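You operate a simulated robot arm through the tools that you are given. There is no shell and no other tool. Be economical: measure what you need, move in short steps, check, and stop when the job is done.

The job below is to be done with a simulated two-armed robot. You get a single attempt, and the scene is never put back.

JOB
Put the purple cup from the window side of the packing table on the tray of the right cart and the teal cup on the upper shelf of the loading cart. Press the left steel button two times. Pick up the red banded tube with one hand, pass it to the other hand and put it on the steel top of the basket shelving. Put the blue strip on the upper shelf of the steriliser cart away on the window side of the packing table. Take the green crumpled towel from the top of the long table and put it on the upper shelf of the steriliser cart. Do these in any order.

The check looks at the end state, three seconds after you hand in, the way a careful person would. Anything else that was tipped, shoved, dropped, spilled or broken makes it a failure. Flat cloth is picked up by pressing the open fingertips on it (5 to 10 N) and closing them slowly along it; thin cloth reads only 2 to 8 mm in the jaws.

ROBOT AND FRAMES
Two 7-joint arms with three-finger grippers on one trunk, on a base that drives. Base frame: it is fixed to the floor where the robot stands at the start and does not move with it; the origin is under the middle of the robot, x ahead of it, y to its left, z up. Readings come in mm, degrees, newtons and seconds.
The left shoulder is at the start at [42, 154, 1007], the right one opposite. With the tool pointing down near the work surface each hand reaches from about 100 to 620 mm from the robot's upright axis, wherever it stands, measured 20 degrees to its own side. Places, roughly: blue strip [4750, -4250, 1250]; crumpled towel [5250, 750, 1000]; cup [500, 250, 1000]; left steel button [-600, -5000, 1300]; loading cart up button [1300, -1600, 1200]; red banded tube (4x4x10 cm) [-400, -7100, 1300]; steel top of the basket shelving [-400, -6900, 900]; steriliser cart up button [4700, -4100, 1100]; tray of the right cart [-200, -3300, 700]; window side of the packing table [800, 0, 900]. Payload 2.69 kg a hand.
The tool frame of a hand sits at the grasp point between the pads (the TCP): z along the fingers, y along the line on which they close. The tips reach 29 mm beyond it. The gripper opens to 120 mm. The gripper's body begins 78 mm behind the TCP.
Orientation is that of the tool frame in the base frame, as [roll, pitch, yaw] about the fixed x, y, z axes, in that order (R = Rz(yaw) Ry(pitch) Rx(roll)). With the fingers straight down and closing along the base's y, the tool's x points along the base's -x, its y along +y and its z along -z.

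CONTROLS
- The arms move only by the tool apply_moves. It takes "left_deltas", "right_deltas" or both (then of equal length, played together; a hand with none holds still); each is a list of rows, each a list of 3 entries, a list of its own where there are three numbers: the finger opening in cm, from 0 to 12, then the shift along the base's x, y, z in units of 40 mm (1.0 is 40 mm), then the turn, a rotation vector about the base's x, y, z in units of 4 degrees (1.0 is 4 degrees). In form: [[claw, [tx, ty, tz], [ax, ay, az]], ...]. A call has 1 to 12 rows; each row shifts and turns the commanded pose from where the row before left it. A call with a number of a shift or a turn outside -1 to 1 is refused whole. A row lasts 0.2 s, in which the tool goes at most 50 mm and 8.6 degrees; a call with a longer step from one row to the next is refused whole, and so is a gripper value outside its range. A pose out of reach is approached as far as the arm can. The call stops where the force on the tool passes 40 N (or 10 N more than at its start, if that is more) or the arm is blocked; 0.2 s more then pass. Each finger halts on what it meets, pressing with about 29 N; the grip force reading is that of the motor and also rises with nothing between the fingers. The clock runs only during rows and for 0.2 s after the last one: add rows that do not move to give the fingers time. The reply holds the time, the measured pose of the TCP, the force on the tool along the base axes, the opening and the grip force, in the units named above and with some noise, with the torque about the TCP (base axes, N m) and any sound that the robot's microphone picked up.
- Cameras (640 x 400 px; columns grow to the right, rows downward): "scene" is now at [154.6, 26.8, 1188.6]; the picture's right is [0.27, -0.96, 0.00], its down [-0.26, -0.07, -0.96] and it looks along [0.93, 0.26, -0.27] (base axes); focal length 214 px, centre (320, 200). "left" rides on the left gripper at [63, 0, -104] in its tool frame; the picture's right is [0.00, 1.00, 0.00], its down [-0.83, 0.00, -0.56] and it looks along [-0.56, 0.00, 0.83] (tool axes); focal length 275 px, centre (320, 200). "right" rides on the right gripper at [63, 0, -104] in its tool frame; the picture's right is [0.00, 1.00, 0.00], its down [-0.83, 0.00, -0.56] and it looks along [-0.56, 0.00, 0.83] (tool axes); focal length 275 px, centre (320, 200).
- get_image(camera): a new picture of that camera. It takes no simulated time.
- lift_body(by): slides the trunk up (or, below 0, down) by that many mm; the arms and the scene camera ride with it, the base frame stays. It gives what a move gives, with no picture.
- roll_base(legs): drives the robot by 1 to 6 legs, each [ahead, left, turn to the left] in mm, mm and degrees, along the robot's own axes; the way and the turn of a leg run together, so that a leg with both is an arc; at most 1500 mm and 180 degrees a leg. The arms and the cameras ride along, it lands a little off, and it stops where it bumps. It gives what a move gives.
- aim_head(pan, tilt): turns the head with the scene camera to pan (to the left, within 80 degrees either way) and tilt (down, from -29 to 69), counted from straight ahead of the robot. It gives what a move gives.
- measure_at(camera, pixels): for up to 12 pixels [column, row] of the newest picture of that camera ("zoom" is the newest enlarged one), the place [x, y, z] in the base frame of the surface seen there, good to about 2 mm. It takes no simulated time.
- close_up(camera, box): a new picture of the part [left, top, right, bottom] of that camera's present view, enlarged. It takes no simulated time.
- finish_job(): hands the job in; it is judged then, once.

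Work in short steps. Measure before you move; look again where a grasp or a placing could have gone wrong, and mend it. You have 124 turns and 144 pictures in all, those below and enlarged ones among them. Open the grippers and draw the arms clear of the work before you hand the job in, unless the task says otherwise; then end with one line.

The tools are called after "Emit:" as a command line: name --argument value ..., lists and objects as JSON in quotes. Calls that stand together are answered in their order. apply_moves: Moves the arms, as the interface text tells. Its arguments: {"type":"object","properties":{"left_deltas":{"type":"array","items":{"type":"array"}},"right_deltas":{"type":"array","items":{"type":"array"}}},"required":[]} The other tools are called the same way: lift_body (by) slides the trunk up or down; roll_base (legs) drives the base; aim_head (pan, tilt) turns the head that bears the scene camera; get_image (camera) takes a picture; measure_at (camera, pixels) gives the place of the surface under pixels of a picture; close_up (camera, box) takes an enlarged picture of a part of a camera's view; finish_job () hands the job in.

At the start:

```text
time_s: 0.0
left_position: [363.5, 392.4, 1106.0]
left_ee_rot: [180.0, 0.0, 180.0]
left_force: [0.9, 0.2, 0.3]
left_moment: [-0.01, -0.01, -0.03]
left_grip_width: 120.1
left_finger_force: 0.0
right_position: [280.8, 7.6, 1127.0]
right_ee_rot: [180.0, 0.1, 180.0]
right_force: [0.3, 0.5, 0.1]
right_moment: [0.0, 0.0, -0.01]
right_grip_width: 120.1
right_finger_force: 0.0
trunk travel left (down, up): [-375.0, 63.0]
robot x, y, heading: [1.7, 0.6, 0.0]
head pan, tilt: [15.9, 15.4]
```

scene: 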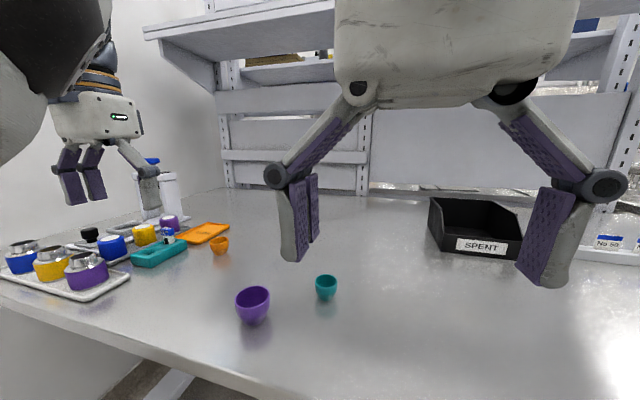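
right: 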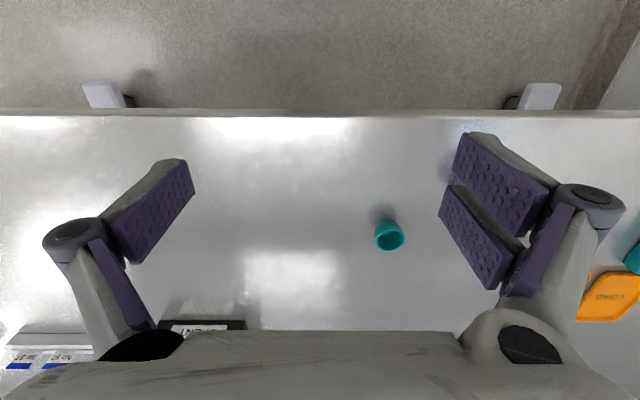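
left: 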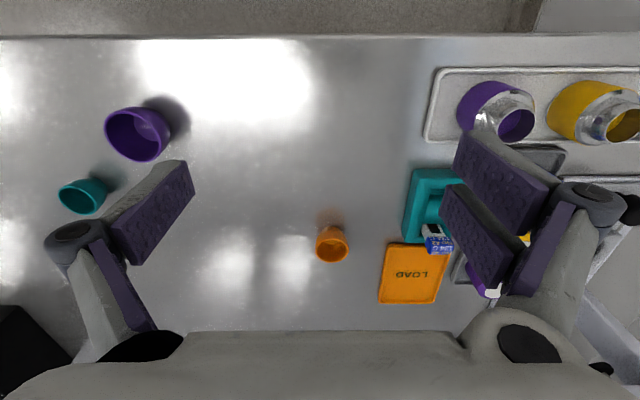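

The scene picture shows the purple cup near (253,305) and the teal cup near (326,288). I measure both rims and the table around them.

Emit:
measure_at --camera "scene" --pixels '[[237, 293], [270, 293], [253, 289], [253, 312], [253, 322], [317, 280], [336, 280], [326, 277], [326, 292], [326, 299], [290, 320]]'

Emit:
measure_at --camera "left" --pixels '[[108, 130], [168, 130], [138, 108], [138, 160], [138, 135], [62, 195], [106, 190], [80, 195], [210, 200]]'

Emit:
close_up --camera "scene" --box '[210, 250, 370, 350]'

```text
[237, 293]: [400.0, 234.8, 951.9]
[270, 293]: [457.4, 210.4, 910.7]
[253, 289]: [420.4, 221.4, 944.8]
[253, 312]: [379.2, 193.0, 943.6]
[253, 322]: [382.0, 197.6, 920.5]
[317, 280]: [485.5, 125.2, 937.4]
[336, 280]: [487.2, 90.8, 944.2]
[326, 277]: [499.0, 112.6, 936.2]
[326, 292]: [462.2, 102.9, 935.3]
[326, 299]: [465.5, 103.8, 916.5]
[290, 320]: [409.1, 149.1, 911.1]
```

```text
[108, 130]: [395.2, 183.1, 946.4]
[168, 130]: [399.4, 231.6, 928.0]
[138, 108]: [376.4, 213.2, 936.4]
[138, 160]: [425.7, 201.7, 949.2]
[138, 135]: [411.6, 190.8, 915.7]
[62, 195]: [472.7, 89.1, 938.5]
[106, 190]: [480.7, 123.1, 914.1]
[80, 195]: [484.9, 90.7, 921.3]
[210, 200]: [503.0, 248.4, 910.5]
```

```text
4.00 times, centred on (290, 300) of scene
```

zoom: 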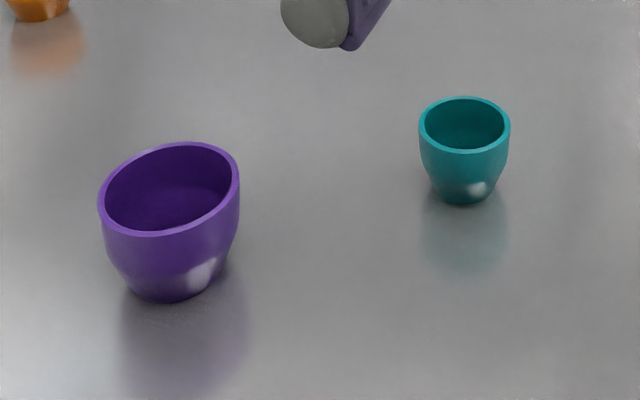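

Purple cup is centred near [401, 208] (rim z 950, 56 mm wide) and teal near [480, 106] (rim 944, 42 mm); the table is at z 911. I bring the left hand over the purple cup and lower it around the cup.

Emit:
apply_moves --left_deltas '[[12, [0.19, -0.92, 0], [0, 0, 0]], [12, [0.19, -0.92, 0], [0, 0, 0]], [12, [0.19, -0.92, 0], [0, 0, 0]], [12, [0.19, -0.92, 0], [0, 0, 0]], [12, [0.18, -0.93, 0], [0, 0, 0]], [12, [0, 0, -1], [0, 0, 0]], [12, [0, 0, -1], [0, 0, 0]], [12, [0, 0, -0.7], [0, 0, 0]]]'

Emit:
get_image --camera "left"

```text
time_s: 1.8
left_position: [452.4, 236.8, 1016.8]
left_ee_rot: [179.9, 0.1, 180.0]
left_force: [-0.2, 0.5, 0.0]
left_moment: [0.0, 0.0, 0.02]
left_grip_width: 119.8
left_finger_force: 0.1
left hand out of reach, approached as far as the arm can: row 3, 4, 5, 6, 7, 8
right_position: [280.4, 7.9, 1126.3]
right_ee_rot: [-179.9, 0.1, -180.0]
right_force: [0.3, 0.4, 0.3]
right_moment: [0.0, -0.03, 0.07]
right_grip_width: 120.0
right_finger_force: 0.0
trunk travel left (down, up): [-375.0, 63.0]
robot x, y, heading: [-0.8, 3.7, 0.1]
head pan, tilt: [15.9, 15.4]
```

```text
139 pictures are left
```

left: 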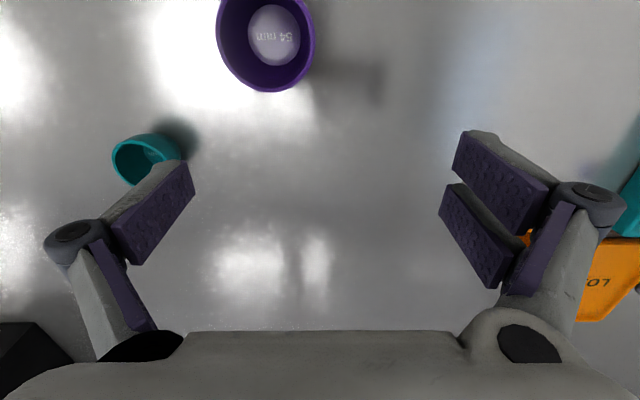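

The left hand stalled at [452, 237], so the cup is too near for this posture. I back the base off 100 mm, which puts the purple cup in the middle of the left hand's range.

Emit:
roll_base --legs '[[-100, 0, 0]]'

```text
time_s: 3.0
left_position: [349.8, 237.4, 1018.0]
left_ee_rot: [179.9, -0.1, -179.8]
left_force: [-0.9, 0.1, -0.2]
left_moment: [0.02, -0.05, -0.01]
left_grip_width: 120.1
left_finger_force: 0.1
right_position: [178.7, 8.5, 1127.1]
right_ee_rot: [-180.0, 0.1, -179.8]
right_force: [-0.5, 0.3, 0.3]
right_moment: [-0.02, 0.0, -0.01]
right_grip_width: 119.7
right_finger_force: 0.0
trunk travel left (down, up): [-375.0, 63.0]
robot x, y, heading: [-98.6, -1.2, 0.1]
head pan, tilt: [15.9, 15.4]
```

Now I move the left hand over the cup at the same height and check where it lands.

Emit:
apply_moves --left_deltas '[[12, [0.65, -0.37, 0], [0, 0, 0]], [12, [0.63, -0.36, 0], [0, 0, 0]]]'

```text
time_s: 3.5
left_position: [399.4, 210.8, 1016.5]
left_ee_rot: [-179.9, 0.0, -179.8]
left_force: [0.4, 0.7, 0.1]
left_moment: [0.02, 0.01, -0.01]
left_grip_width: 119.7
left_finger_force: 0.1
right_position: [180.8, 8.6, 1127.1]
right_ee_rot: [-180.0, 0.0, -179.9]
right_force: [0.8, 0.6, 0.0]
right_moment: [-0.01, 0.01, -0.02]
right_grip_width: 120.3
right_finger_force: 0.0
trunk travel left (down, up): [-375.0, 63.0]
robot x, y, heading: [-95.4, 2.5, 0.1]
head pan, tilt: [15.9, 15.4]
```

The hand is at [399, 211]. I go down 70 mm and close on the cup.

Emit:
apply_moves --left_deltas '[[12, [0, -0.05, -0.9], [0, 0, 0]], [12, [0, 0, -0.87], [0, 0, 0]], [8, [0, 0, 0], [0, 0, 0]], [4, [0, 0, 0], [0, 0, 0]], [4, [0, 0, 0], [0, 0, 0]], [4, [0, 0, 0], [0, 0, 0]]]'

Emit:
get_image --camera "left"

```text
time_s: 5.0
left_position: [401.6, 207.6, 942.2]
left_ee_rot: [-179.9, -0.2, -179.8]
left_force: [0.4, 0.1, 0.3]
left_moment: [0.0, -0.05, -0.02]
left_grip_width: 49.7
left_finger_force: 28.8
right_position: [179.6, 8.4, 1126.3]
right_ee_rot: [-180.0, 0.1, -179.7]
right_force: [-0.3, 0.3, -0.1]
right_moment: [0.0, 0.02, -0.02]
right_grip_width: 119.7
right_finger_force: 0.1
trunk travel left (down, up): [-375.0, 63.0]
robot x, y, heading: [-102.7, 0.2, 0.3]
head pan, tilt: [15.9, 15.4]
```

```text
138 pictures are left
```

left: 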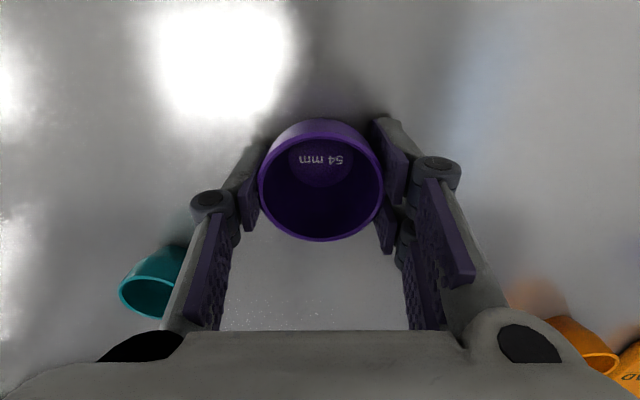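

The cup is gripped (49.7 mm, 28.8 N). I lift it, and measure the bottles at (165,190) in the last scene picture before shifting the base left.

Emit:
apply_moves --left_deltas '[[4, [0, 0, 1], [0, 0, 0]], [4, [0, 0, 1], [0, 0, 0]], [4, [0, 0, 1], [0, 0, 0]], [4, [0, 0, 0.7], [0, 0, 0]]]'

Emit:
get_image --camera "scene"

```text
time_s: 6.0
left_position: [398.8, 205.1, 1093.8]
left_ee_rot: [-179.9, -0.2, -179.6]
left_force: [0.5, 0.2, -0.6]
left_moment: [0.0, 0.01, -0.02]
left_grip_width: 50.5
left_finger_force: 28.6
right_position: [180.7, 8.6, 1127.4]
right_ee_rot: [180.0, 0.0, -179.9]
right_force: [0.4, 0.1, 0.0]
right_moment: [-0.03, 0.0, -0.02]
right_grip_width: 120.0
right_finger_force: 0.2
trunk travel left (down, up): [-375.0, 63.0]
robot x, y, heading: [-101.4, -1.7, 0.1]
head pan, tilt: [15.9, 15.4]
```

```text
137 pictures are left
```

scene: 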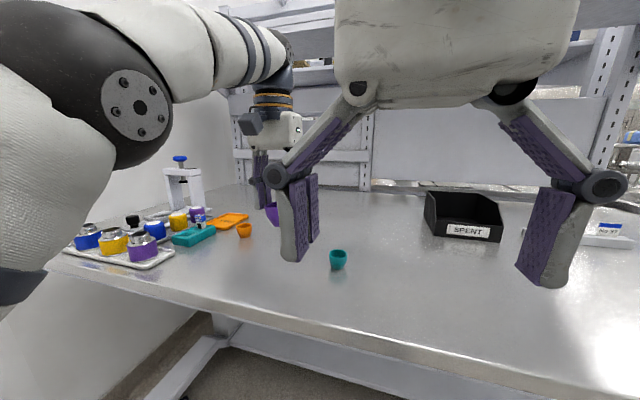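

The table around is clear at the height of the held cup. I shift the base left and a little ahead so the teal cup comes into the right hand's range.

Emit:
roll_base --legs '[[30, 150, 0]]'

```text
time_s: 7.8
left_position: [429.1, 356.8, 1093.4]
left_ee_rot: [-180.0, -0.2, -179.6]
left_force: [0.6, 0.0, -0.7]
left_moment: [-0.02, -0.01, 0.05]
left_grip_width: 50.4
left_finger_force: 29.2
right_position: [209.8, 161.0, 1126.4]
right_ee_rot: [-179.9, 0.1, -179.9]
right_force: [1.0, 0.3, 0.3]
right_moment: [-0.01, -0.02, -0.02]
right_grip_width: 119.9
right_finger_force: 0.1
trunk travel left (down, up): [-375.0, 63.0]
robot x, y, heading: [-75.5, 150.6, 0.2]
head pan, tilt: [15.9, 15.4]
```

Right hand: move over the teal cup at [480, 106] and lower to about z 1010.

Emit:
apply_moves --right_deltas '[[12, [0.964, -0.196, -0.4], [0, 0, 0]], [12, [0.964, -0.196, -0.4], [0, 0, 0]], [12, [0.964, -0.196, -0.4], [0, 0, 0]], [12, [0.964, -0.196, -0.4], [0, 0, 0]], [12, [0.964, -0.196, -0.4], [0, 0, 0]], [12, [0.964, -0.196, -0.4], [0, 0, 0]], [12, [0.964, -0.196, -0.4], [0, 0, 0]]]'

Emit:
get_image --camera "right"

```text
time_s: 9.4
left_position: [426.7, 356.3, 1093.1]
left_ee_rot: [-180.0, 0.0, -179.8]
left_force: [0.2, -1.2, -0.3]
left_moment: [0.03, 0.0, -0.02]
left_grip_width: 50.6
left_finger_force: 28.9
right_position: [456.8, 100.7, 1015.1]
right_ee_rot: [-179.9, 0.1, -179.6]
right_force: [0.4, 0.3, -0.3]
right_moment: [0.0, -0.01, -0.01]
right_grip_width: 120.2
right_finger_force: 0.0
right hand out of reach, approached as far as the arm can: row 7
trunk travel left (down, up): [-375.0, 63.0]
robot x, y, heading: [-74.7, 152.6, 0.4]
head pan, tilt: [15.9, 15.4]
```

```text
136 pictures are left
```

right: 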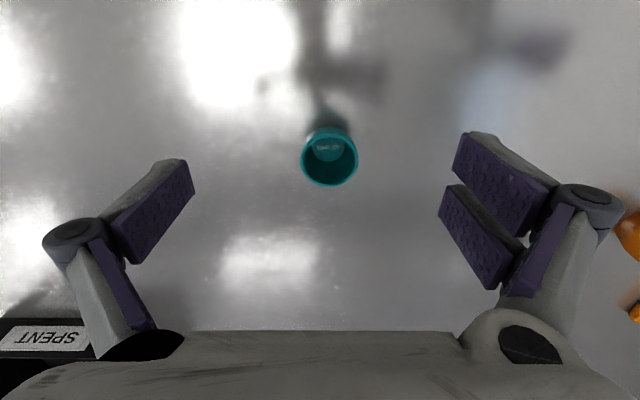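

It stopped 23 mm short in x, at its reach limit. I roll the base 40 mm ahead.

Emit:
roll_base --legs '[[40, 0, 0]]'

Emit:
get_image --camera "right"

Emit:
measure_at --camera "right" --pixels '[[300, 125], [357, 125], [328, 100], [328, 150]]'

```text
time_s: 10.2
left_position: [468.1, 357.6, 1092.8]
left_ee_rot: [-180.0, -0.2, -179.7]
left_force: [0.8, -0.2, -1.7]
left_moment: [0.0, 0.03, 0.01]
left_grip_width: 50.7
left_finger_force: 29.2
right_position: [499.0, 101.4, 1015.0]
right_ee_rot: [-180.0, 0.1, -179.8]
right_force: [0.0, 0.1, -1.0]
right_moment: [0.05, 0.03, 0.0]
right_grip_width: 120.3
right_finger_force: 0.1
trunk travel left (down, up): [-375.0, 63.0]
robot x, y, heading: [-30.5, 150.3, 0.5]
head pan, tilt: [15.9, 15.4]
```

```text
135 pictures are left
```

right: 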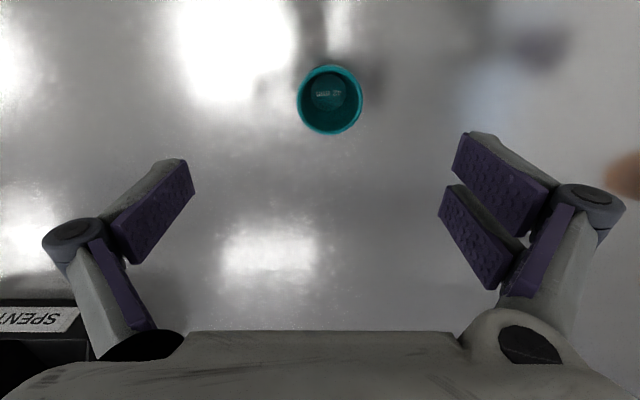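

```text
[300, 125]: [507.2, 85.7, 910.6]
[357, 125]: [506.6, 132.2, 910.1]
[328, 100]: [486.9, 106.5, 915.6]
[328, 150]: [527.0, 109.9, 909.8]
```

I centre on the teal cup (dx -18, dy +5), lower to z 943 and close.

Emit:
apply_moves --right_deltas '[[12, [-0.46, 0.14, 0], [0, 0, 0]], [12, [0, 0, -0.9], [0, 0, 0]], [12, [0, 0, -0.86], [0, 0, 0]], [8, [0, 0, 0], [0, 0, 0]], [3, [0, 0, 0], [0, 0, 0]], [3, [0, 0, 0], [0, 0, 0]], [3, [0, 0, 0], [0, 0, 0]]]'

Emit:
get_image --camera "right"

```text
time_s: 11.8
left_position: [467.5, 357.3, 1095.0]
left_ee_rot: [180.0, -0.1, -179.7]
left_force: [1.0, -0.7, -0.5]
left_moment: [0.01, -0.03, 0.02]
left_grip_width: 50.6
left_finger_force: 29.1
right_position: [476.1, 105.9, 943.8]
right_ee_rot: [-180.0, 0.1, -179.7]
right_force: [0.3, 0.0, -0.6]
right_moment: [-0.02, 0.0, 0.02]
right_grip_width: 38.0
right_finger_force: 29.2
trunk travel left (down, up): [-375.0, 63.0]
robot x, y, heading: [-34.0, 150.2, 0.4]
head pan, tilt: [15.9, 15.4]
```

```text
134 pictures are left
```

right: 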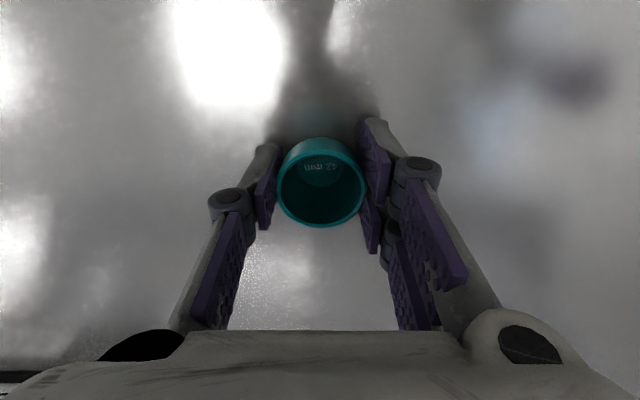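

Teal cup gripped (38 mm, 29 N). I lift it, back away from the table, and look to the right toward the carts.

Emit:
apply_moves --right_deltas '[[3, [0, 0, 1], [0, 0, 0]], [3, [0, 0, 1], [0, 0, 0]], [3, [0, 0, 1], [0, 0, 0]], [3, [-0.5, 0, 0.7], [0, 0, 0]], [3, [-0.9, 0, 0], [0, 0, 0]], [3, [-0.9, 0, 0], [0, 0, 0]]]'

Emit:
roll_base --legs '[[-450, 0, 0]]'

Emit:
aim_head --pan -55 --tilt 15

Emit:
get_image --camera "scene"

```text
time_s: 13.2
left_position: [466.3, 357.7, 1094.3]
left_ee_rot: [179.9, -0.1, -179.7]
left_force: [-0.4, 0.1, -1.0]
left_moment: [-0.01, 0.02, 0.0]
left_grip_width: 50.5
left_finger_force: 28.5
right_position: [374.3, 100.7, 1087.1]
right_ee_rot: [179.9, 0.3, -179.8]
right_force: [-0.5, 0.3, -0.6]
right_moment: [-0.06, -0.03, -0.02]
right_grip_width: 38.1
right_finger_force: 29.0
right hand out of reach, approached as far as the arm can: row 3
trunk travel left (down, up): [-375.0, 63.0]
robot x, y, heading: [-33.1, 150.8, 0.3]
head pan, tilt: [15.9, 15.4]
```

```text
time_s: 16.0
left_position: [15.6, 353.4, 1094.0]
left_ee_rot: [-180.0, -0.1, -180.0]
left_force: [-0.7, 0.2, -0.4]
left_moment: [0.0, -0.03, 0.01]
left_grip_width: 50.5
left_finger_force: 27.9
right_position: [-79.1, 97.2, 1087.1]
right_ee_rot: [179.9, 0.1, -180.0]
right_force: [0.5, -0.7, -0.1]
right_moment: [0.02, -0.05, -0.01]
right_grip_width: 37.7
right_finger_force: 29.2
trunk travel left (down, up): [-375.0, 63.0]
robot x, y, heading: [-481.9, 148.6, -0.0]
head pan, tilt: [15.9, 15.4]
```

```text
time_s: 17.4
left_position: [15.9, 354.6, 1094.8]
left_ee_rot: [180.0, -0.1, 180.0]
left_force: [-0.1, -0.3, -0.7]
left_moment: [0.01, 0.02, 0.0]
left_grip_width: 50.5
left_finger_force: 29.1
right_position: [-76.8, 96.9, 1085.9]
right_ee_rot: [179.9, 0.1, 179.9]
right_force: [0.2, -0.4, 0.4]
right_moment: [0.01, 0.02, -0.02]
right_grip_width: 37.6
right_finger_force: 29.1
trunk travel left (down, up): [-375.0, 63.0]
robot x, y, heading: [-486.3, 151.8, -0.1]
head pan, tilt: [-55.0, 15.0]
```

```text
133 pictures are left
```

scene: 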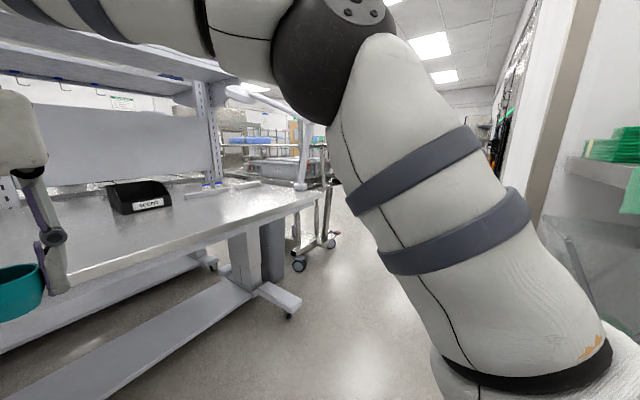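

The right arm hides part of the view. I measure a few obstacles before turning the robot toward the carts.

Emit:
measure_at --camera "scene" --pixels '[[600, 160], [560, 170], [545, 200], [300, 265], [330, 240], [322, 150], [285, 300], [160, 282], [270, 140], [360, 360], [495, 140]]'

Emit:
roll_base --legs '[[0, 0, -60]]'

Emit:
aim_head --pan -5 --tilt 15

Emit:
get_image --camera "scene"

```text
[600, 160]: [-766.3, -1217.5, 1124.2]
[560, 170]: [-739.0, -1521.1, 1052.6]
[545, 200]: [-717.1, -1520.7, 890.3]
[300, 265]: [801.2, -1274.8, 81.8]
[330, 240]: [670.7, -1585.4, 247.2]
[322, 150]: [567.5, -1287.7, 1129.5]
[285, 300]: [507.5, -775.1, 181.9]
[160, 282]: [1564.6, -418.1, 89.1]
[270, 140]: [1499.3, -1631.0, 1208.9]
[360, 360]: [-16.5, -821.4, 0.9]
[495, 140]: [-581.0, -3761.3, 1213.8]
```

```text
time_s: 20.5
left_position: [-60.5, -185.3, 1093.8]
left_ee_rot: [-180.0, -0.1, 119.7]
left_force: [0.1, -0.4, -0.6]
left_moment: [-0.02, -0.01, 0.02]
left_grip_width: 50.5
left_finger_force: 28.8
right_position: [-328.0, -230.2, 1087.3]
right_ee_rot: [180.0, 0.1, 119.6]
right_force: [-0.4, -0.6, 0.0]
right_moment: [0.0, -0.03, -0.01]
right_grip_width: 37.9
right_finger_force: 29.4
trunk travel left (down, up): [-375.0, 63.0]
robot x, y, heading: [-486.3, 148.7, -60.5]
head pan, tilt: [-55.0, 15.0]
```

```text
time_s: 21.6
left_position: [-60.7, -184.0, 1094.8]
left_ee_rot: [180.0, -0.1, 119.6]
left_force: [-0.2, 0.6, 0.1]
left_moment: [-0.02, 0.03, 0.0]
left_grip_width: 50.6
left_finger_force: 29.4
right_position: [-328.8, -229.7, 1085.9]
right_ee_rot: [180.0, 0.1, 119.6]
right_force: [0.4, -1.1, 0.0]
right_moment: [0.01, 0.0, 0.01]
right_grip_width: 38.0
right_finger_force: 29.0
trunk travel left (down, up): [-375.0, 63.0]
robot x, y, heading: [-485.2, 149.9, -60.5]
head pan, tilt: [-5.0, 15.0]
```

```text
132 pictures are left
```

scene: 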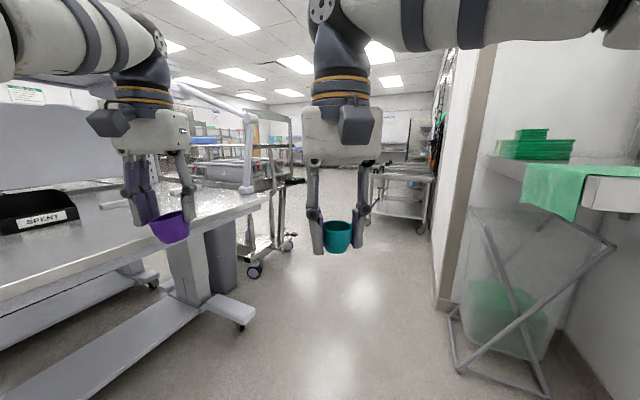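

The corridor runs between the table end and the hamper on the right. I measure the loading cart, hamper legs, table foot and the cart beyond.

Emit:
measure_at --camera "scene" --pixels '[[452, 355], [545, 395], [448, 315], [243, 322], [252, 268], [290, 245], [275, 185], [420, 228], [368, 205], [430, 180], [402, 192], [540, 180]]'

Emit:
close_up --camera "scene" --box '[170, 90, 450, 265]'

```text
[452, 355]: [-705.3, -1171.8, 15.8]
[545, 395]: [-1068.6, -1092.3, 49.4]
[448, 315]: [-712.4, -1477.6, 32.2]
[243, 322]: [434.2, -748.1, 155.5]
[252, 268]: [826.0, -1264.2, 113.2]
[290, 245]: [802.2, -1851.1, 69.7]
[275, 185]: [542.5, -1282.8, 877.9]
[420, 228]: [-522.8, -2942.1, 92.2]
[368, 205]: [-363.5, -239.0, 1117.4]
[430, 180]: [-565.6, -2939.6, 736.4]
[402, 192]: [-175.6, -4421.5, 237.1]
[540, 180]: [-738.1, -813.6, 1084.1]
```

```text
2.29 times, centred on (310, 178) of scene
```

zoom: 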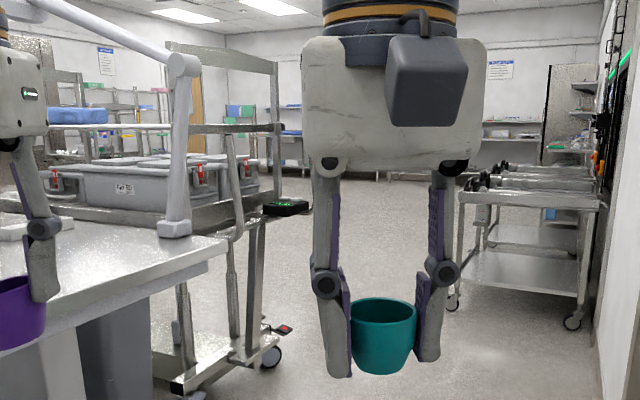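

The loading cart stands at x > 540, y -1290 to -1850. I drive part of the way down the corridor and look at it again.

Emit:
roll_base --legs '[[790, -280, 0], [690, -250, 0]]'

Emit:
aim_head --pan 30 --tilt 15

Emit:
get_image --camera "scene"

```text
time_s: 29.8
left_position: [242.0, -1750.5, 1093.5]
left_ee_rot: [-179.9, -0.1, 120.7]
left_force: [0.1, -0.2, -0.8]
left_moment: [0.04, 0.0, 0.01]
left_grip_width: 50.7
left_finger_force: 29.3
right_position: [-26.2, -1801.3, 1085.2]
right_ee_rot: [-180.0, 0.1, 120.6]
right_force: [-0.2, 0.1, -0.1]
right_moment: [-0.01, -0.02, 0.0]
right_grip_width: 37.3
right_finger_force: 29.1
trunk travel left (down, up): [-375.0, 63.0]
robot x, y, heading: [-191.3, -1422.9, -58.9]
head pan, tilt: [-5.0, 15.0]
```

```text
time_s: 30.9
left_position: [242.7, -1749.8, 1093.4]
left_ee_rot: [-179.9, -0.1, 120.6]
left_force: [0.9, 0.4, 0.0]
left_moment: [0.02, 0.01, 0.01]
left_grip_width: 50.7
left_finger_force: 29.0
right_position: [-25.3, -1801.4, 1085.8]
right_ee_rot: [179.9, 0.1, 120.7]
right_force: [0.5, 0.2, -0.4]
right_moment: [0.02, 0.01, 0.01]
right_grip_width: 37.9
right_finger_force: 29.1
trunk travel left (down, up): [-375.0, 63.0]
robot x, y, heading: [-187.7, -1422.5, -59.5]
head pan, tilt: [30.0, 15.0]
```

```text
130 pictures are left
```

scene: 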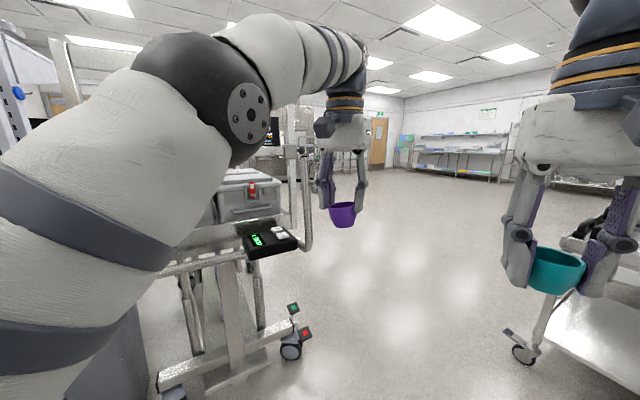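

The arm hides the cart. I measure its control box at (270,240) and the edges, then turn left to face it squarely.

Emit:
measure_at --camera "scene" --pixels '[[270, 240], [280, 231], [255, 240], [295, 343], [300, 240], [165, 270], [250, 190], [520, 350], [565, 260]]'

Emit:
roll_base --legs '[[0, 0, 58]]'

Emit:
aim_head --pan 0 --tilt 12

Emit:
get_image --camera "scene"

```text
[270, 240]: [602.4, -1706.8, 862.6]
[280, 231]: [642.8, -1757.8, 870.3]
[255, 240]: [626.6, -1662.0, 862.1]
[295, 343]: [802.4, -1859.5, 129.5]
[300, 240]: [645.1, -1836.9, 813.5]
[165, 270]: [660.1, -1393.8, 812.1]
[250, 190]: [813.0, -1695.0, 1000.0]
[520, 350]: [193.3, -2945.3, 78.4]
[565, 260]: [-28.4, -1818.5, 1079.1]
```

```text
time_s: 33.8
left_position: [320.3, -1238.0, 1093.5]
left_ee_rot: [-179.9, -0.1, 178.0]
left_force: [0.1, -0.3, 0.4]
left_moment: [0.0, 0.0, 0.0]
left_grip_width: 50.9
left_finger_force: 29.5
right_position: [215.9, -1490.4, 1085.6]
right_ee_rot: [-180.0, 0.1, 177.9]
right_force: [-0.3, -1.2, 0.5]
right_moment: [-0.04, -0.02, 0.02]
right_grip_width: 37.2
right_finger_force: 28.9
trunk travel left (down, up): [-375.0, 63.0]
robot x, y, heading: [-192.2, -1424.4, -2.2]
head pan, tilt: [30.0, 15.0]
```

```text
time_s: 34.7
left_position: [319.9, -1237.9, 1093.7]
left_ee_rot: [-180.0, -0.1, 177.9]
left_force: [-0.5, -0.4, -0.5]
left_moment: [0.0, -0.05, 0.02]
left_grip_width: 50.7
left_finger_force: 28.4
right_position: [216.9, -1490.9, 1085.4]
right_ee_rot: [180.0, 0.1, 177.9]
right_force: [0.1, -0.1, -0.4]
right_moment: [0.02, 0.02, 0.0]
right_grip_width: 37.7
right_finger_force: 29.0
trunk travel left (down, up): [-375.0, 63.0]
robot x, y, heading: [-188.4, -1422.8, -2.2]
head pan, tilt: [0.0, 12.0]
```

```text
129 pictures are left
```

scene: 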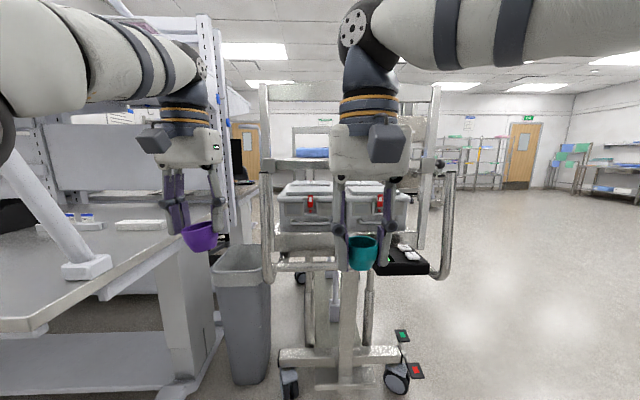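

Emit:
close_up --camera "scene" --box '[240, 80, 480, 230]'

Emit:
close_up --camera "scene" --box '[370, 220, 450, 400]'

```text
2.67 times, centred on (360, 155) of scene
```

zoom: 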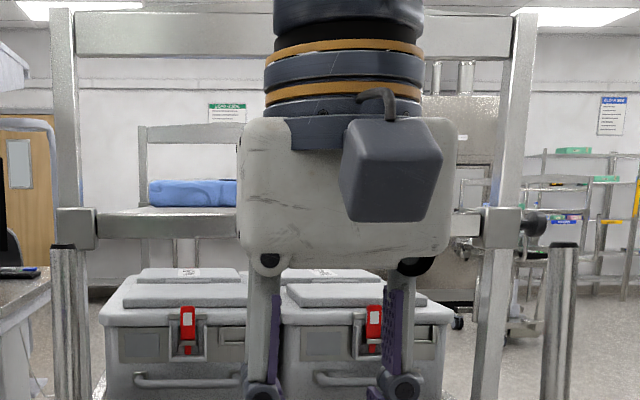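

```text
2.22 times, centred on (410, 310) of scene
```

zoom: 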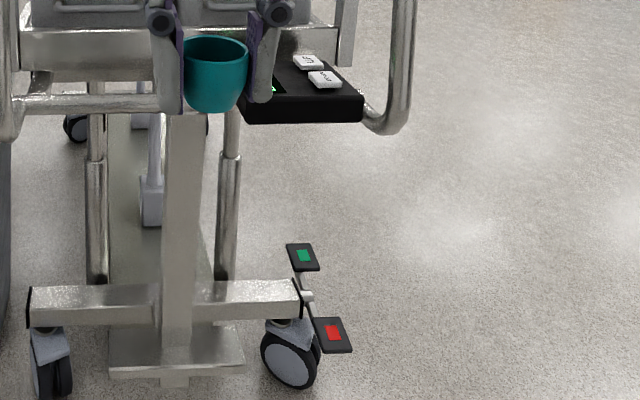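

The upper shelf edge shows at about (305,163) in the scene view, behind the gripper. I measure it, the posts and the deck.

Emit:
measure_at --camera "scene" --pixels '[[307, 163], [300, 159], [307, 154], [270, 165], [427, 164], [265, 120], [437, 120], [300, 132], [292, 190], [330, 200], [400, 270], [295, 260]]'

```text
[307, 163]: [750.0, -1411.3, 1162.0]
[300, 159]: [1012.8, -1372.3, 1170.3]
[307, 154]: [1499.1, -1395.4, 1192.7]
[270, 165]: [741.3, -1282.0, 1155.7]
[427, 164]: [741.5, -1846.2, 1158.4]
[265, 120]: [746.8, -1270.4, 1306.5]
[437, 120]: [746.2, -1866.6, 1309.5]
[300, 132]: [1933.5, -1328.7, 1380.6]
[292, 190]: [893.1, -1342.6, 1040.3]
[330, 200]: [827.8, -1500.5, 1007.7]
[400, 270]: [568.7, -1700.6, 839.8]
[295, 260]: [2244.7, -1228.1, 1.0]
```

The upper shelf top is at about z 1170 with its near edge at x 750 under a crossbar, so the open long side is better. I raise the trunk and test how far the right hand reaches at z 1210.

Emit:
lift_body --by 63

Emit:
apply_moves --right_deltas '[[3, [0, -0.5, 0.8], [0, 0, 0]], [3, [0, -0.5, 0.8], [0, 0, 0]], [3, [0.8, 0, 0], [0, 0, 0]], [3, [0.8, 0, 0], [0, 0, 0]], [3, [0.8, 0, 0], [0, 0, 0]]]'

Emit:
get_image --camera "scene"

```text
time_s: 35.8
left_position: [278.3, -1237.2, 1225.7]
left_ee_rot: [-180.0, 8.6, 177.9]
left_force: [0.4, -1.0, -1.8]
left_moment: [-0.01, 0.08, -0.01]
left_grip_width: 50.8
left_finger_force: 29.2
right_position: [218.3, -1488.8, 1147.8]
right_ee_rot: [180.0, -0.1, 177.9]
right_force: [1.5, 0.8, -0.4]
right_moment: [0.02, 0.08, 0.01]
right_grip_width: 37.5
right_finger_force: 29.2
trunk travel left (down, up): [-438.0, 0.0]
robot x, y, heading: [-188.4, -1422.1, -2.1]
head pan, tilt: [0.0, 12.0]
```

```text
time_s: 37.0
left_position: [277.0, -1237.2, 1228.2]
left_ee_rot: [-180.0, 8.7, 177.9]
left_force: [-0.1, -0.3, 0.0]
left_moment: [0.03, 0.04, 0.01]
left_grip_width: 50.2
left_finger_force: 28.6
right_position: [217.2, -1531.2, 1212.8]
right_ee_rot: [180.0, 0.2, 177.9]
right_force: [0.2, 0.3, 0.2]
right_moment: [0.02, -0.01, -0.01]
right_grip_width: 37.1
right_finger_force: 29.1
right hand out of reach, approached as far as the arm can: row 3, 4, 5
trunk travel left (down, up): [-438.0, 0.0]
robot x, y, heading: [-189.4, -1423.6, -2.2]
head pan, tilt: [0.0, 12.0]
```

```text
126 pictures are left
```

scene: 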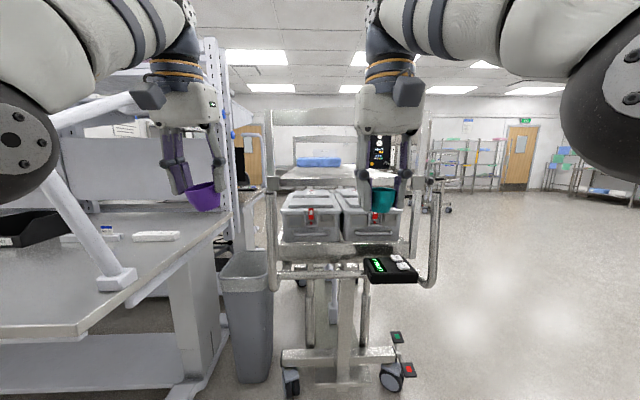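

Now the upper shelf is visible between rows 165 and 182. I measure it to choose a free place for the cup near its -y side.

Emit:
close_up --camera "scene" --box '[260, 90, 450, 210]'

Emit:
measure_at --camera "scene" --pixels '[[285, 181], [330, 180], [330, 173], [340, 168], [318, 165], [275, 184], [425, 182], [410, 172], [412, 182], [432, 195], [426, 170], [408, 176]]'

```text
3.33 times, centred on (355, 150) of scene
```

zoom: 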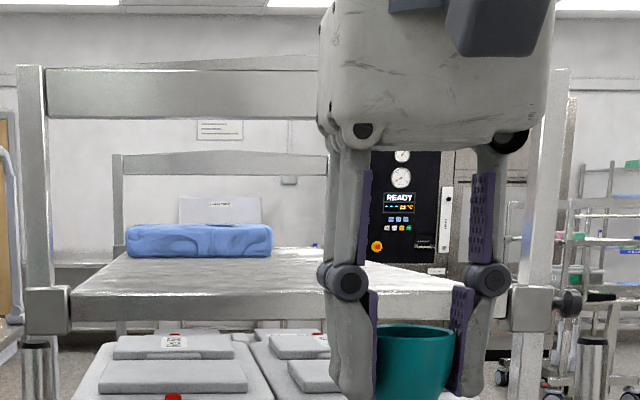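

```text
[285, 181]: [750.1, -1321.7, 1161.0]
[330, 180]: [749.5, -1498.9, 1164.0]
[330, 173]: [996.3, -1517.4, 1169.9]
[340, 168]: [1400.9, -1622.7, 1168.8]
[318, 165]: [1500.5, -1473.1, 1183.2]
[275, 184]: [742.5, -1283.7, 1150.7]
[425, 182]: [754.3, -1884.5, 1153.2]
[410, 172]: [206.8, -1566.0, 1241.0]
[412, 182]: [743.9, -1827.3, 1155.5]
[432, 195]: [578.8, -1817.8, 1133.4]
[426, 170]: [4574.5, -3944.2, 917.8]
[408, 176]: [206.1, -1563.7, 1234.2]
```

The shelf runs x 750–1560 with its open side at y about -1840, top z 1170. I draw the left hand in and straighten it, then drive around to the -y side of the cart.

Emit:
apply_moves --left_deltas '[[4, [0, 0, -0.8], [0, 0.7, 0]], [4, [0, 0, -0.8], [0, 0.7, 0]], [4, [0, 0, -0.8], [0, 0.7, 0]], [4, [-0.5, 0, -0.8], [0, 0, 0]], [4, [-0.5, 0, -0.2], [0, 0, 0]]]'

Emit:
roll_base --legs '[[0, -930, 0], [1190, 0, 0]]'

Emit:
aim_head --pan 35 --tilt 20

Emit:
get_image --camera "scene"

```text
time_s: 38.2
left_position: [234.4, -1234.1, 1092.5]
left_ee_rot: [-179.7, 0.3, 177.9]
left_force: [-0.3, 0.3, -0.2]
left_moment: [-0.01, 0.0, -0.04]
left_grip_width: 50.6
left_finger_force: 29.4
right_position: [216.2, -1530.0, 1212.9]
right_ee_rot: [179.9, 0.3, 177.9]
right_force: [-1.1, -0.3, 0.4]
right_moment: [-0.02, -0.02, -0.04]
right_grip_width: 37.4
right_finger_force: 28.7
trunk travel left (down, up): [-438.0, 0.0]
robot x, y, heading: [-188.0, -1422.7, -2.2]
head pan, tilt: [0.0, 12.0]
```

```text
time_s: 51.2
left_position: [1398.9, -2203.4, 1093.2]
left_ee_rot: [-179.7, 0.3, 177.7]
left_force: [-0.2, -0.2, -0.2]
left_moment: [-0.01, 0.04, 0.0]
left_grip_width: 50.5
left_finger_force: 29.3
right_position: [1380.7, -2499.4, 1212.2]
right_ee_rot: [180.0, 0.2, 177.6]
right_force: [0.5, 0.4, 0.4]
right_moment: [-0.03, 0.0, -0.01]
right_grip_width: 37.3
right_finger_force: 28.6
trunk travel left (down, up): [-438.0, 0.0]
robot x, y, heading: [974.2, -2385.7, -2.4]
head pan, tilt: [0.0, 12.0]
```

```text
time_s: 52.3
left_position: [1398.9, -2203.2, 1092.8]
left_ee_rot: [-179.8, 0.3, 177.6]
left_force: [0.0, -0.3, -0.8]
left_moment: [-0.03, 0.01, -0.01]
left_grip_width: 50.6
left_finger_force: 28.4
right_position: [1380.5, -2499.6, 1212.9]
right_ee_rot: [179.9, 0.2, 177.6]
right_force: [0.6, -0.9, -0.9]
right_moment: [0.0, 0.0, 0.01]
right_grip_width: 37.2
right_finger_force: 28.7
trunk travel left (down, up): [-438.0, 0.0]
robot x, y, heading: [974.1, -2388.3, -2.5]
head pan, tilt: [35.0, 20.0]
```

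```text
124 pictures are left
```

scene: 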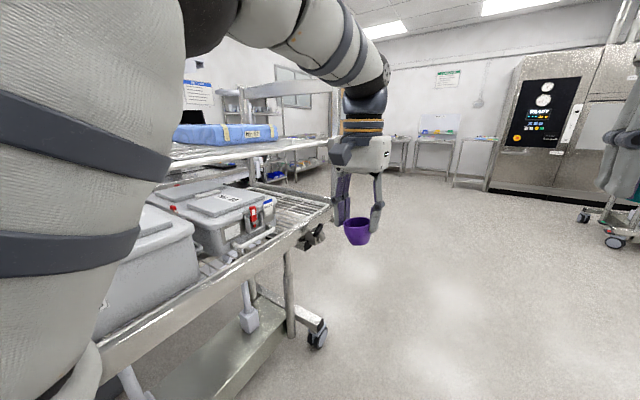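

The cart's open side is along my left. I measure its edges so the turn stays clear.

Emit:
measure_at --camera "scene" --pixels '[[230, 275], [325, 210], [310, 238], [320, 335], [200, 156], [275, 146], [335, 110], [240, 143], [230, 130], [185, 155]]'

Emit:
roll_base --legs '[[0, -60, 0], [0, 0, 92.4]]'

Emit:
aim_head --pan -10 --tilt 20

Emit:
get_image --camera "scene"

```text
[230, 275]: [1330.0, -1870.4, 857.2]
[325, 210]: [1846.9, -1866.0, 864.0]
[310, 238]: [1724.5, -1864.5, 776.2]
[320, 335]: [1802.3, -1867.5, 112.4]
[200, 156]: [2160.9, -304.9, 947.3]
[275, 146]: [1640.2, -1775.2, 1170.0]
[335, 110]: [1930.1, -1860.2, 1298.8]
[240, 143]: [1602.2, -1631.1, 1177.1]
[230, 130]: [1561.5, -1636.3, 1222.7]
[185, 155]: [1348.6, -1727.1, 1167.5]
```

```text
time_s: 57.2
left_position: [788.5, -2022.6, 1092.5]
left_ee_rot: [-179.7, 0.4, -92.8]
left_force: [0.1, -0.4, -0.8]
left_moment: [-0.03, 0.0, -0.03]
left_grip_width: 50.4
left_finger_force: 28.9
right_position: [1084.7, -2043.1, 1213.1]
right_ee_rot: [180.0, 0.2, -92.7]
right_force: [0.0, 0.3, -0.2]
right_moment: [0.0, 0.0, 0.02]
right_grip_width: 37.7
right_finger_force: 29.6
trunk travel left (down, up): [-438.0, 0.0]
robot x, y, heading: [972.7, -2446.4, 87.2]
head pan, tilt: [35.0, 20.0]
```

```text
time_s: 58.3
left_position: [790.0, -2023.1, 1093.1]
left_ee_rot: [-179.6, 0.3, -92.7]
left_force: [0.4, -0.2, -0.4]
left_moment: [-0.01, 0.01, -0.02]
left_grip_width: 50.5
left_finger_force: 28.6
right_position: [1084.4, -2043.6, 1212.6]
right_ee_rot: [179.9, 0.1, -92.9]
right_force: [0.0, -0.2, -0.4]
right_moment: [-0.02, 0.02, 0.01]
right_grip_width: 37.4
right_finger_force: 29.0
trunk travel left (down, up): [-438.0, 0.0]
robot x, y, heading: [974.1, -2448.3, 87.2]
head pan, tilt: [-10.0, 20.0]
```

```text
123 pictures are left
```

scene: 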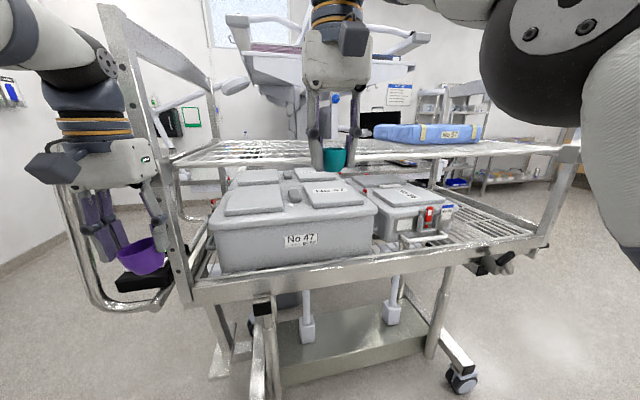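

The shelf is slatted with its near edge at about row 165. I pull the left hand in and low so it stays clear of the cart when I advance, and measure the shelf edge.

Emit:
apply_moves --left_deltas '[[4, [0, -0.4, -0.9], [0, 0, 0]], [4, [0, -0.6, -0.7], [0, 0, 0]], [4, [0, -0.8, -0.6], [0, 0, 0]], [4, [0, -0.9, -0.4], [0, 0, 0]], [4, [0, -0.9, -0.4], [0, 0, 0]], [4, [0, -0.9, -0.3], [0, 0, 0]]]'

Emit:
close_up --camera "scene" --box '[280, 110, 440, 210]'

Emit:
measure_at --camera "zoom" --pixels '[[320, 210], [350, 210], [400, 205], [450, 205], [400, 190], [450, 185], [520, 195], [100, 210], [60, 170]]'

```text
time_s: 59.7
left_position: [787.4, -2207.7, 959.5]
left_ee_rot: [-179.7, 0.4, -92.8]
left_force: [-0.1, -0.5, -0.9]
left_moment: [-0.01, -0.02, -0.01]
left_grip_width: 50.9
left_finger_force: 28.5
right_position: [1084.5, -2043.3, 1214.0]
right_ee_rot: [-179.9, 0.4, -92.6]
right_force: [0.5, 0.0, 0.1]
right_moment: [0.01, 0.02, 0.0]
right_grip_width: 37.7
right_finger_force: 28.9
trunk travel left (down, up): [-438.0, 0.0]
robot x, y, heading: [972.7, -2446.4, 87.1]
head pan, tilt: [-10.0, 20.0]
```

```text
4.00 times, centred on (360, 160) of scene
```

zoom: 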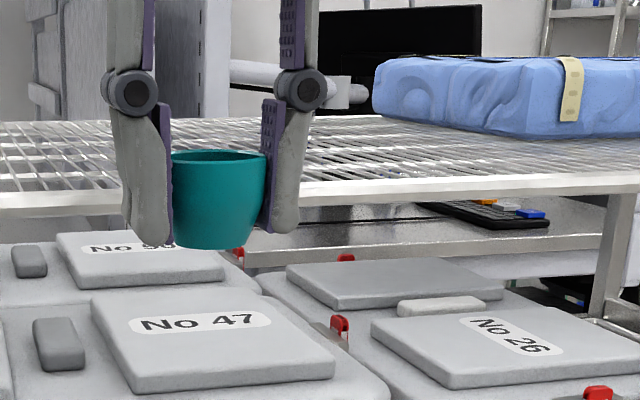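

```text
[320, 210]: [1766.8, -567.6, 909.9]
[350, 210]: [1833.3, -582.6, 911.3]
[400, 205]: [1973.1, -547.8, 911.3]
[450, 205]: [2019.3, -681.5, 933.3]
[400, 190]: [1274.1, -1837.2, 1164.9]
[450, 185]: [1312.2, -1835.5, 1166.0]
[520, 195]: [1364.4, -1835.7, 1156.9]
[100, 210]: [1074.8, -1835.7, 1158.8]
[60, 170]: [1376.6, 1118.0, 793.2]
```

Shelf edge is at y -1836 and top z about 1167; the cup's bottom is now at about 1180. I shift right, away from the pedals, and advance 200 mm, then look again.

Emit:
roll_base --legs '[[0, -120, 0], [200, 0, 0]]'

Emit:
get_image --camera "right"

Emit:
get_image --camera "scene"

```text
time_s: 62.5
left_position: [916.7, -2016.8, 959.4]
left_ee_rot: [-179.7, 0.3, -92.5]
left_force: [0.7, 0.4, -0.1]
left_moment: [-0.04, 0.01, -0.01]
left_grip_width: 50.8
left_finger_force: 29.2
right_position: [1211.5, -1849.5, 1213.7]
right_ee_rot: [179.8, 0.1, -92.6]
right_force: [0.6, -0.1, -0.4]
right_moment: [-0.04, 0.01, 0.01]
right_grip_width: 37.7
right_finger_force: 29.3
trunk travel left (down, up): [-438.0, 0.0]
robot x, y, heading: [1099.0, -2256.1, 87.6]
head pan, tilt: [-10.0, 20.0]
```

```text
121 pictures are left
```

right: 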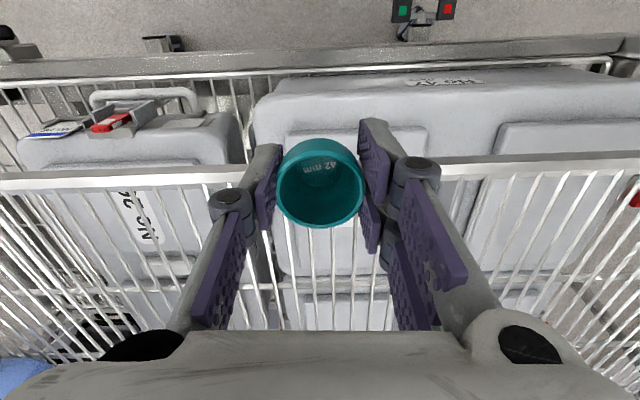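

```text
120 pictures are left
```

scene: 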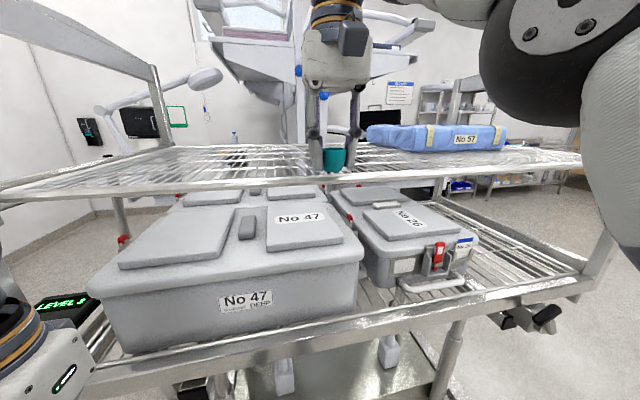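

Wires run toward me about 15 mm apart, so the cup's base will stand on them. I advance 65 mm more.

Emit:
roll_base --legs '[[65, 0, 0]]'

Emit:
get_image --camera "right"

Emit:
measure_at --camera "right" --pixels '[[100, 90], [200, 95], [500, 85], [305, 262], [350, 262], [120, 220]]'

```text
time_s: 63.5
left_position: [920.6, -1949.9, 958.1]
left_ee_rot: [-179.8, 0.3, -92.6]
left_force: [0.2, 1.0, -0.6]
left_moment: [-0.02, -0.01, 0.0]
left_grip_width: 50.7
left_finger_force: 29.1
right_position: [1213.8, -1785.9, 1213.3]
right_ee_rot: [180.0, 0.2, -92.6]
right_force: [-0.1, 0.3, -0.1]
right_moment: [-0.02, 0.0, -0.01]
right_grip_width: 37.5
right_finger_force: 29.5
trunk travel left (down, up): [-438.0, 0.0]
robot x, y, heading: [1104.5, -2188.0, 87.3]
head pan, tilt: [-10.0, 20.0]
```

```text
119 pictures are left
```

right: 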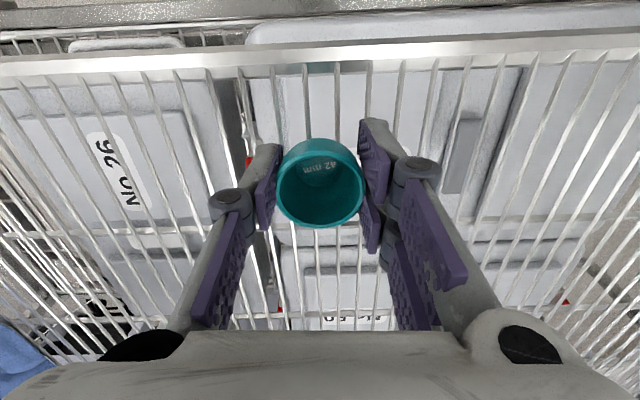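

```text
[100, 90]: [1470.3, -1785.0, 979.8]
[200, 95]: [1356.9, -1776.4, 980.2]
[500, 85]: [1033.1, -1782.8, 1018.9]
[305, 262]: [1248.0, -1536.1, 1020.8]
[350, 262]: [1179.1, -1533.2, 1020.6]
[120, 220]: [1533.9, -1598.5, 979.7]
```

I lower 10 mm in small steps and read the force.

Emit:
apply_moves --right_deltas '[[3, [0, 0, -0.12], [0, 0, 0]], [3, [0, 0, -0.08], [0, 0, 0]], [3, [0, 0, -0.05], [0, 0, 0]], [3, [0, 0, 0], [0, 0, 0]]]'

Emit:
close_up --camera "scene" --box '[280, 90, 400, 200]'

```text
time_s: 64.5
left_position: [919.9, -1950.7, 959.8]
left_ee_rot: [-179.7, 0.4, -92.7]
left_force: [-0.1, 0.4, -1.3]
left_moment: [-0.02, 0.0, 0.0]
left_grip_width: 50.5
left_finger_force: 28.8
right_position: [1214.7, -1787.0, 1203.3]
right_ee_rot: [-180.0, 0.2, -92.6]
right_force: [0.5, 0.1, -0.7]
right_moment: [-0.03, 0.01, -0.01]
right_grip_width: 37.3
right_finger_force: 28.9
trunk travel left (down, up): [-438.0, 0.0]
robot x, y, heading: [1102.8, -2190.1, 87.3]
head pan, tilt: [-10.0, 20.0]
```

```text
3.64 times, centred on (340, 145) of scene
```

zoom: 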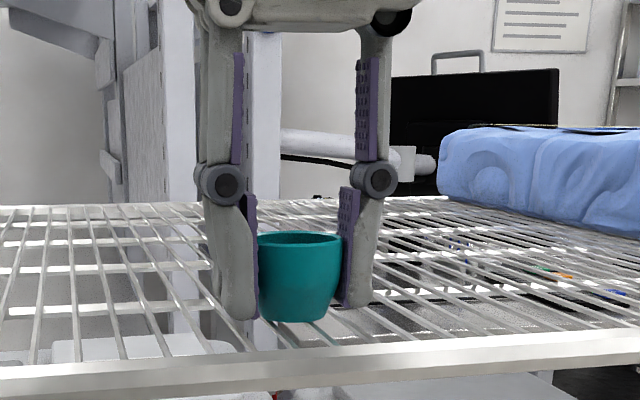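

The wires are about 21 mm apart, close to the cup's base width, so I want the cup centred between two wires. I look closer from the right camera to locate the wires.

Emit:
close_up --camera "right" --box '[240, 40, 400, 300]'

Emit:
close_up --camera "scene" --box '[310, 145, 370, 183]'

```text
1.54 times, centred on (320, 170) of right
```

zoom: 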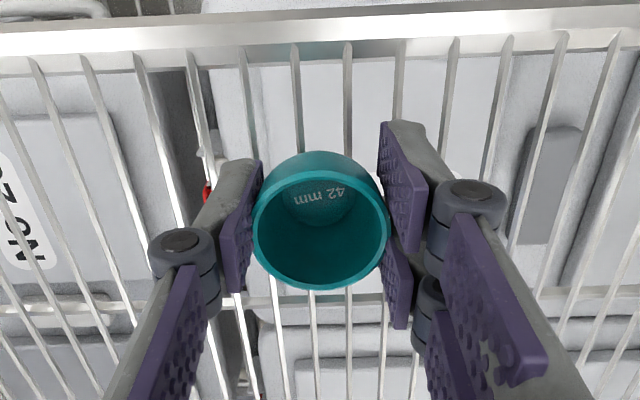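

```text
10.53 times, centred on (340, 164) of scene
```

zoom: 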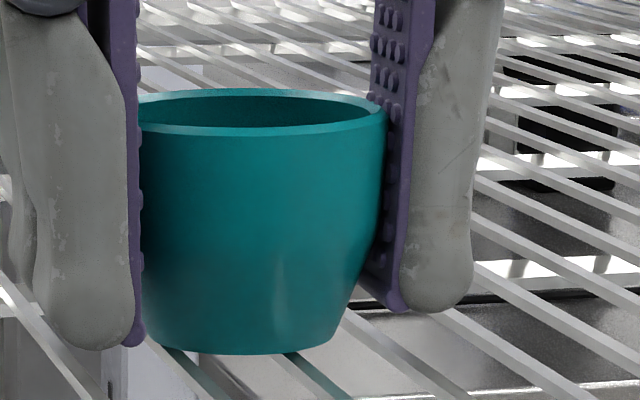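

Wires pass on either side of the cup's axis about evenly; its base is about 32 mm wide, so it will rest on two. I nudge 2 mm toward -x and lower until it touches.

Emit:
apply_moves --right_deltas '[[3, [-0.05, 0, -0.04], [0, 0, 0]], [3, [0, 0, -0.04], [0, 0, 0]], [3, [0, 0, 0], [0, 0, 0]]]'

```text
time_s: 65.3
left_position: [919.4, -1951.5, 960.3]
left_ee_rot: [-179.7, 0.4, -92.7]
left_force: [0.6, -0.3, -0.3]
left_moment: [0.04, 0.03, 0.0]
left_grip_width: 50.5
left_finger_force: 28.9
right_position: [1213.4, -1786.8, 1202.5]
right_ee_rot: [179.8, 0.6, -92.7]
right_force: [3.0, 5.0, 19.2]
right_moment: [0.15, -0.06, 0.0]
right_grip_width: 37.6
right_finger_force: 29.1
trunk travel left (down, up): [-438.0, 0.0]
robot x, y, heading: [1103.5, -2188.4, 87.5]
head pan, tilt: [-10.0, 20.0]
```

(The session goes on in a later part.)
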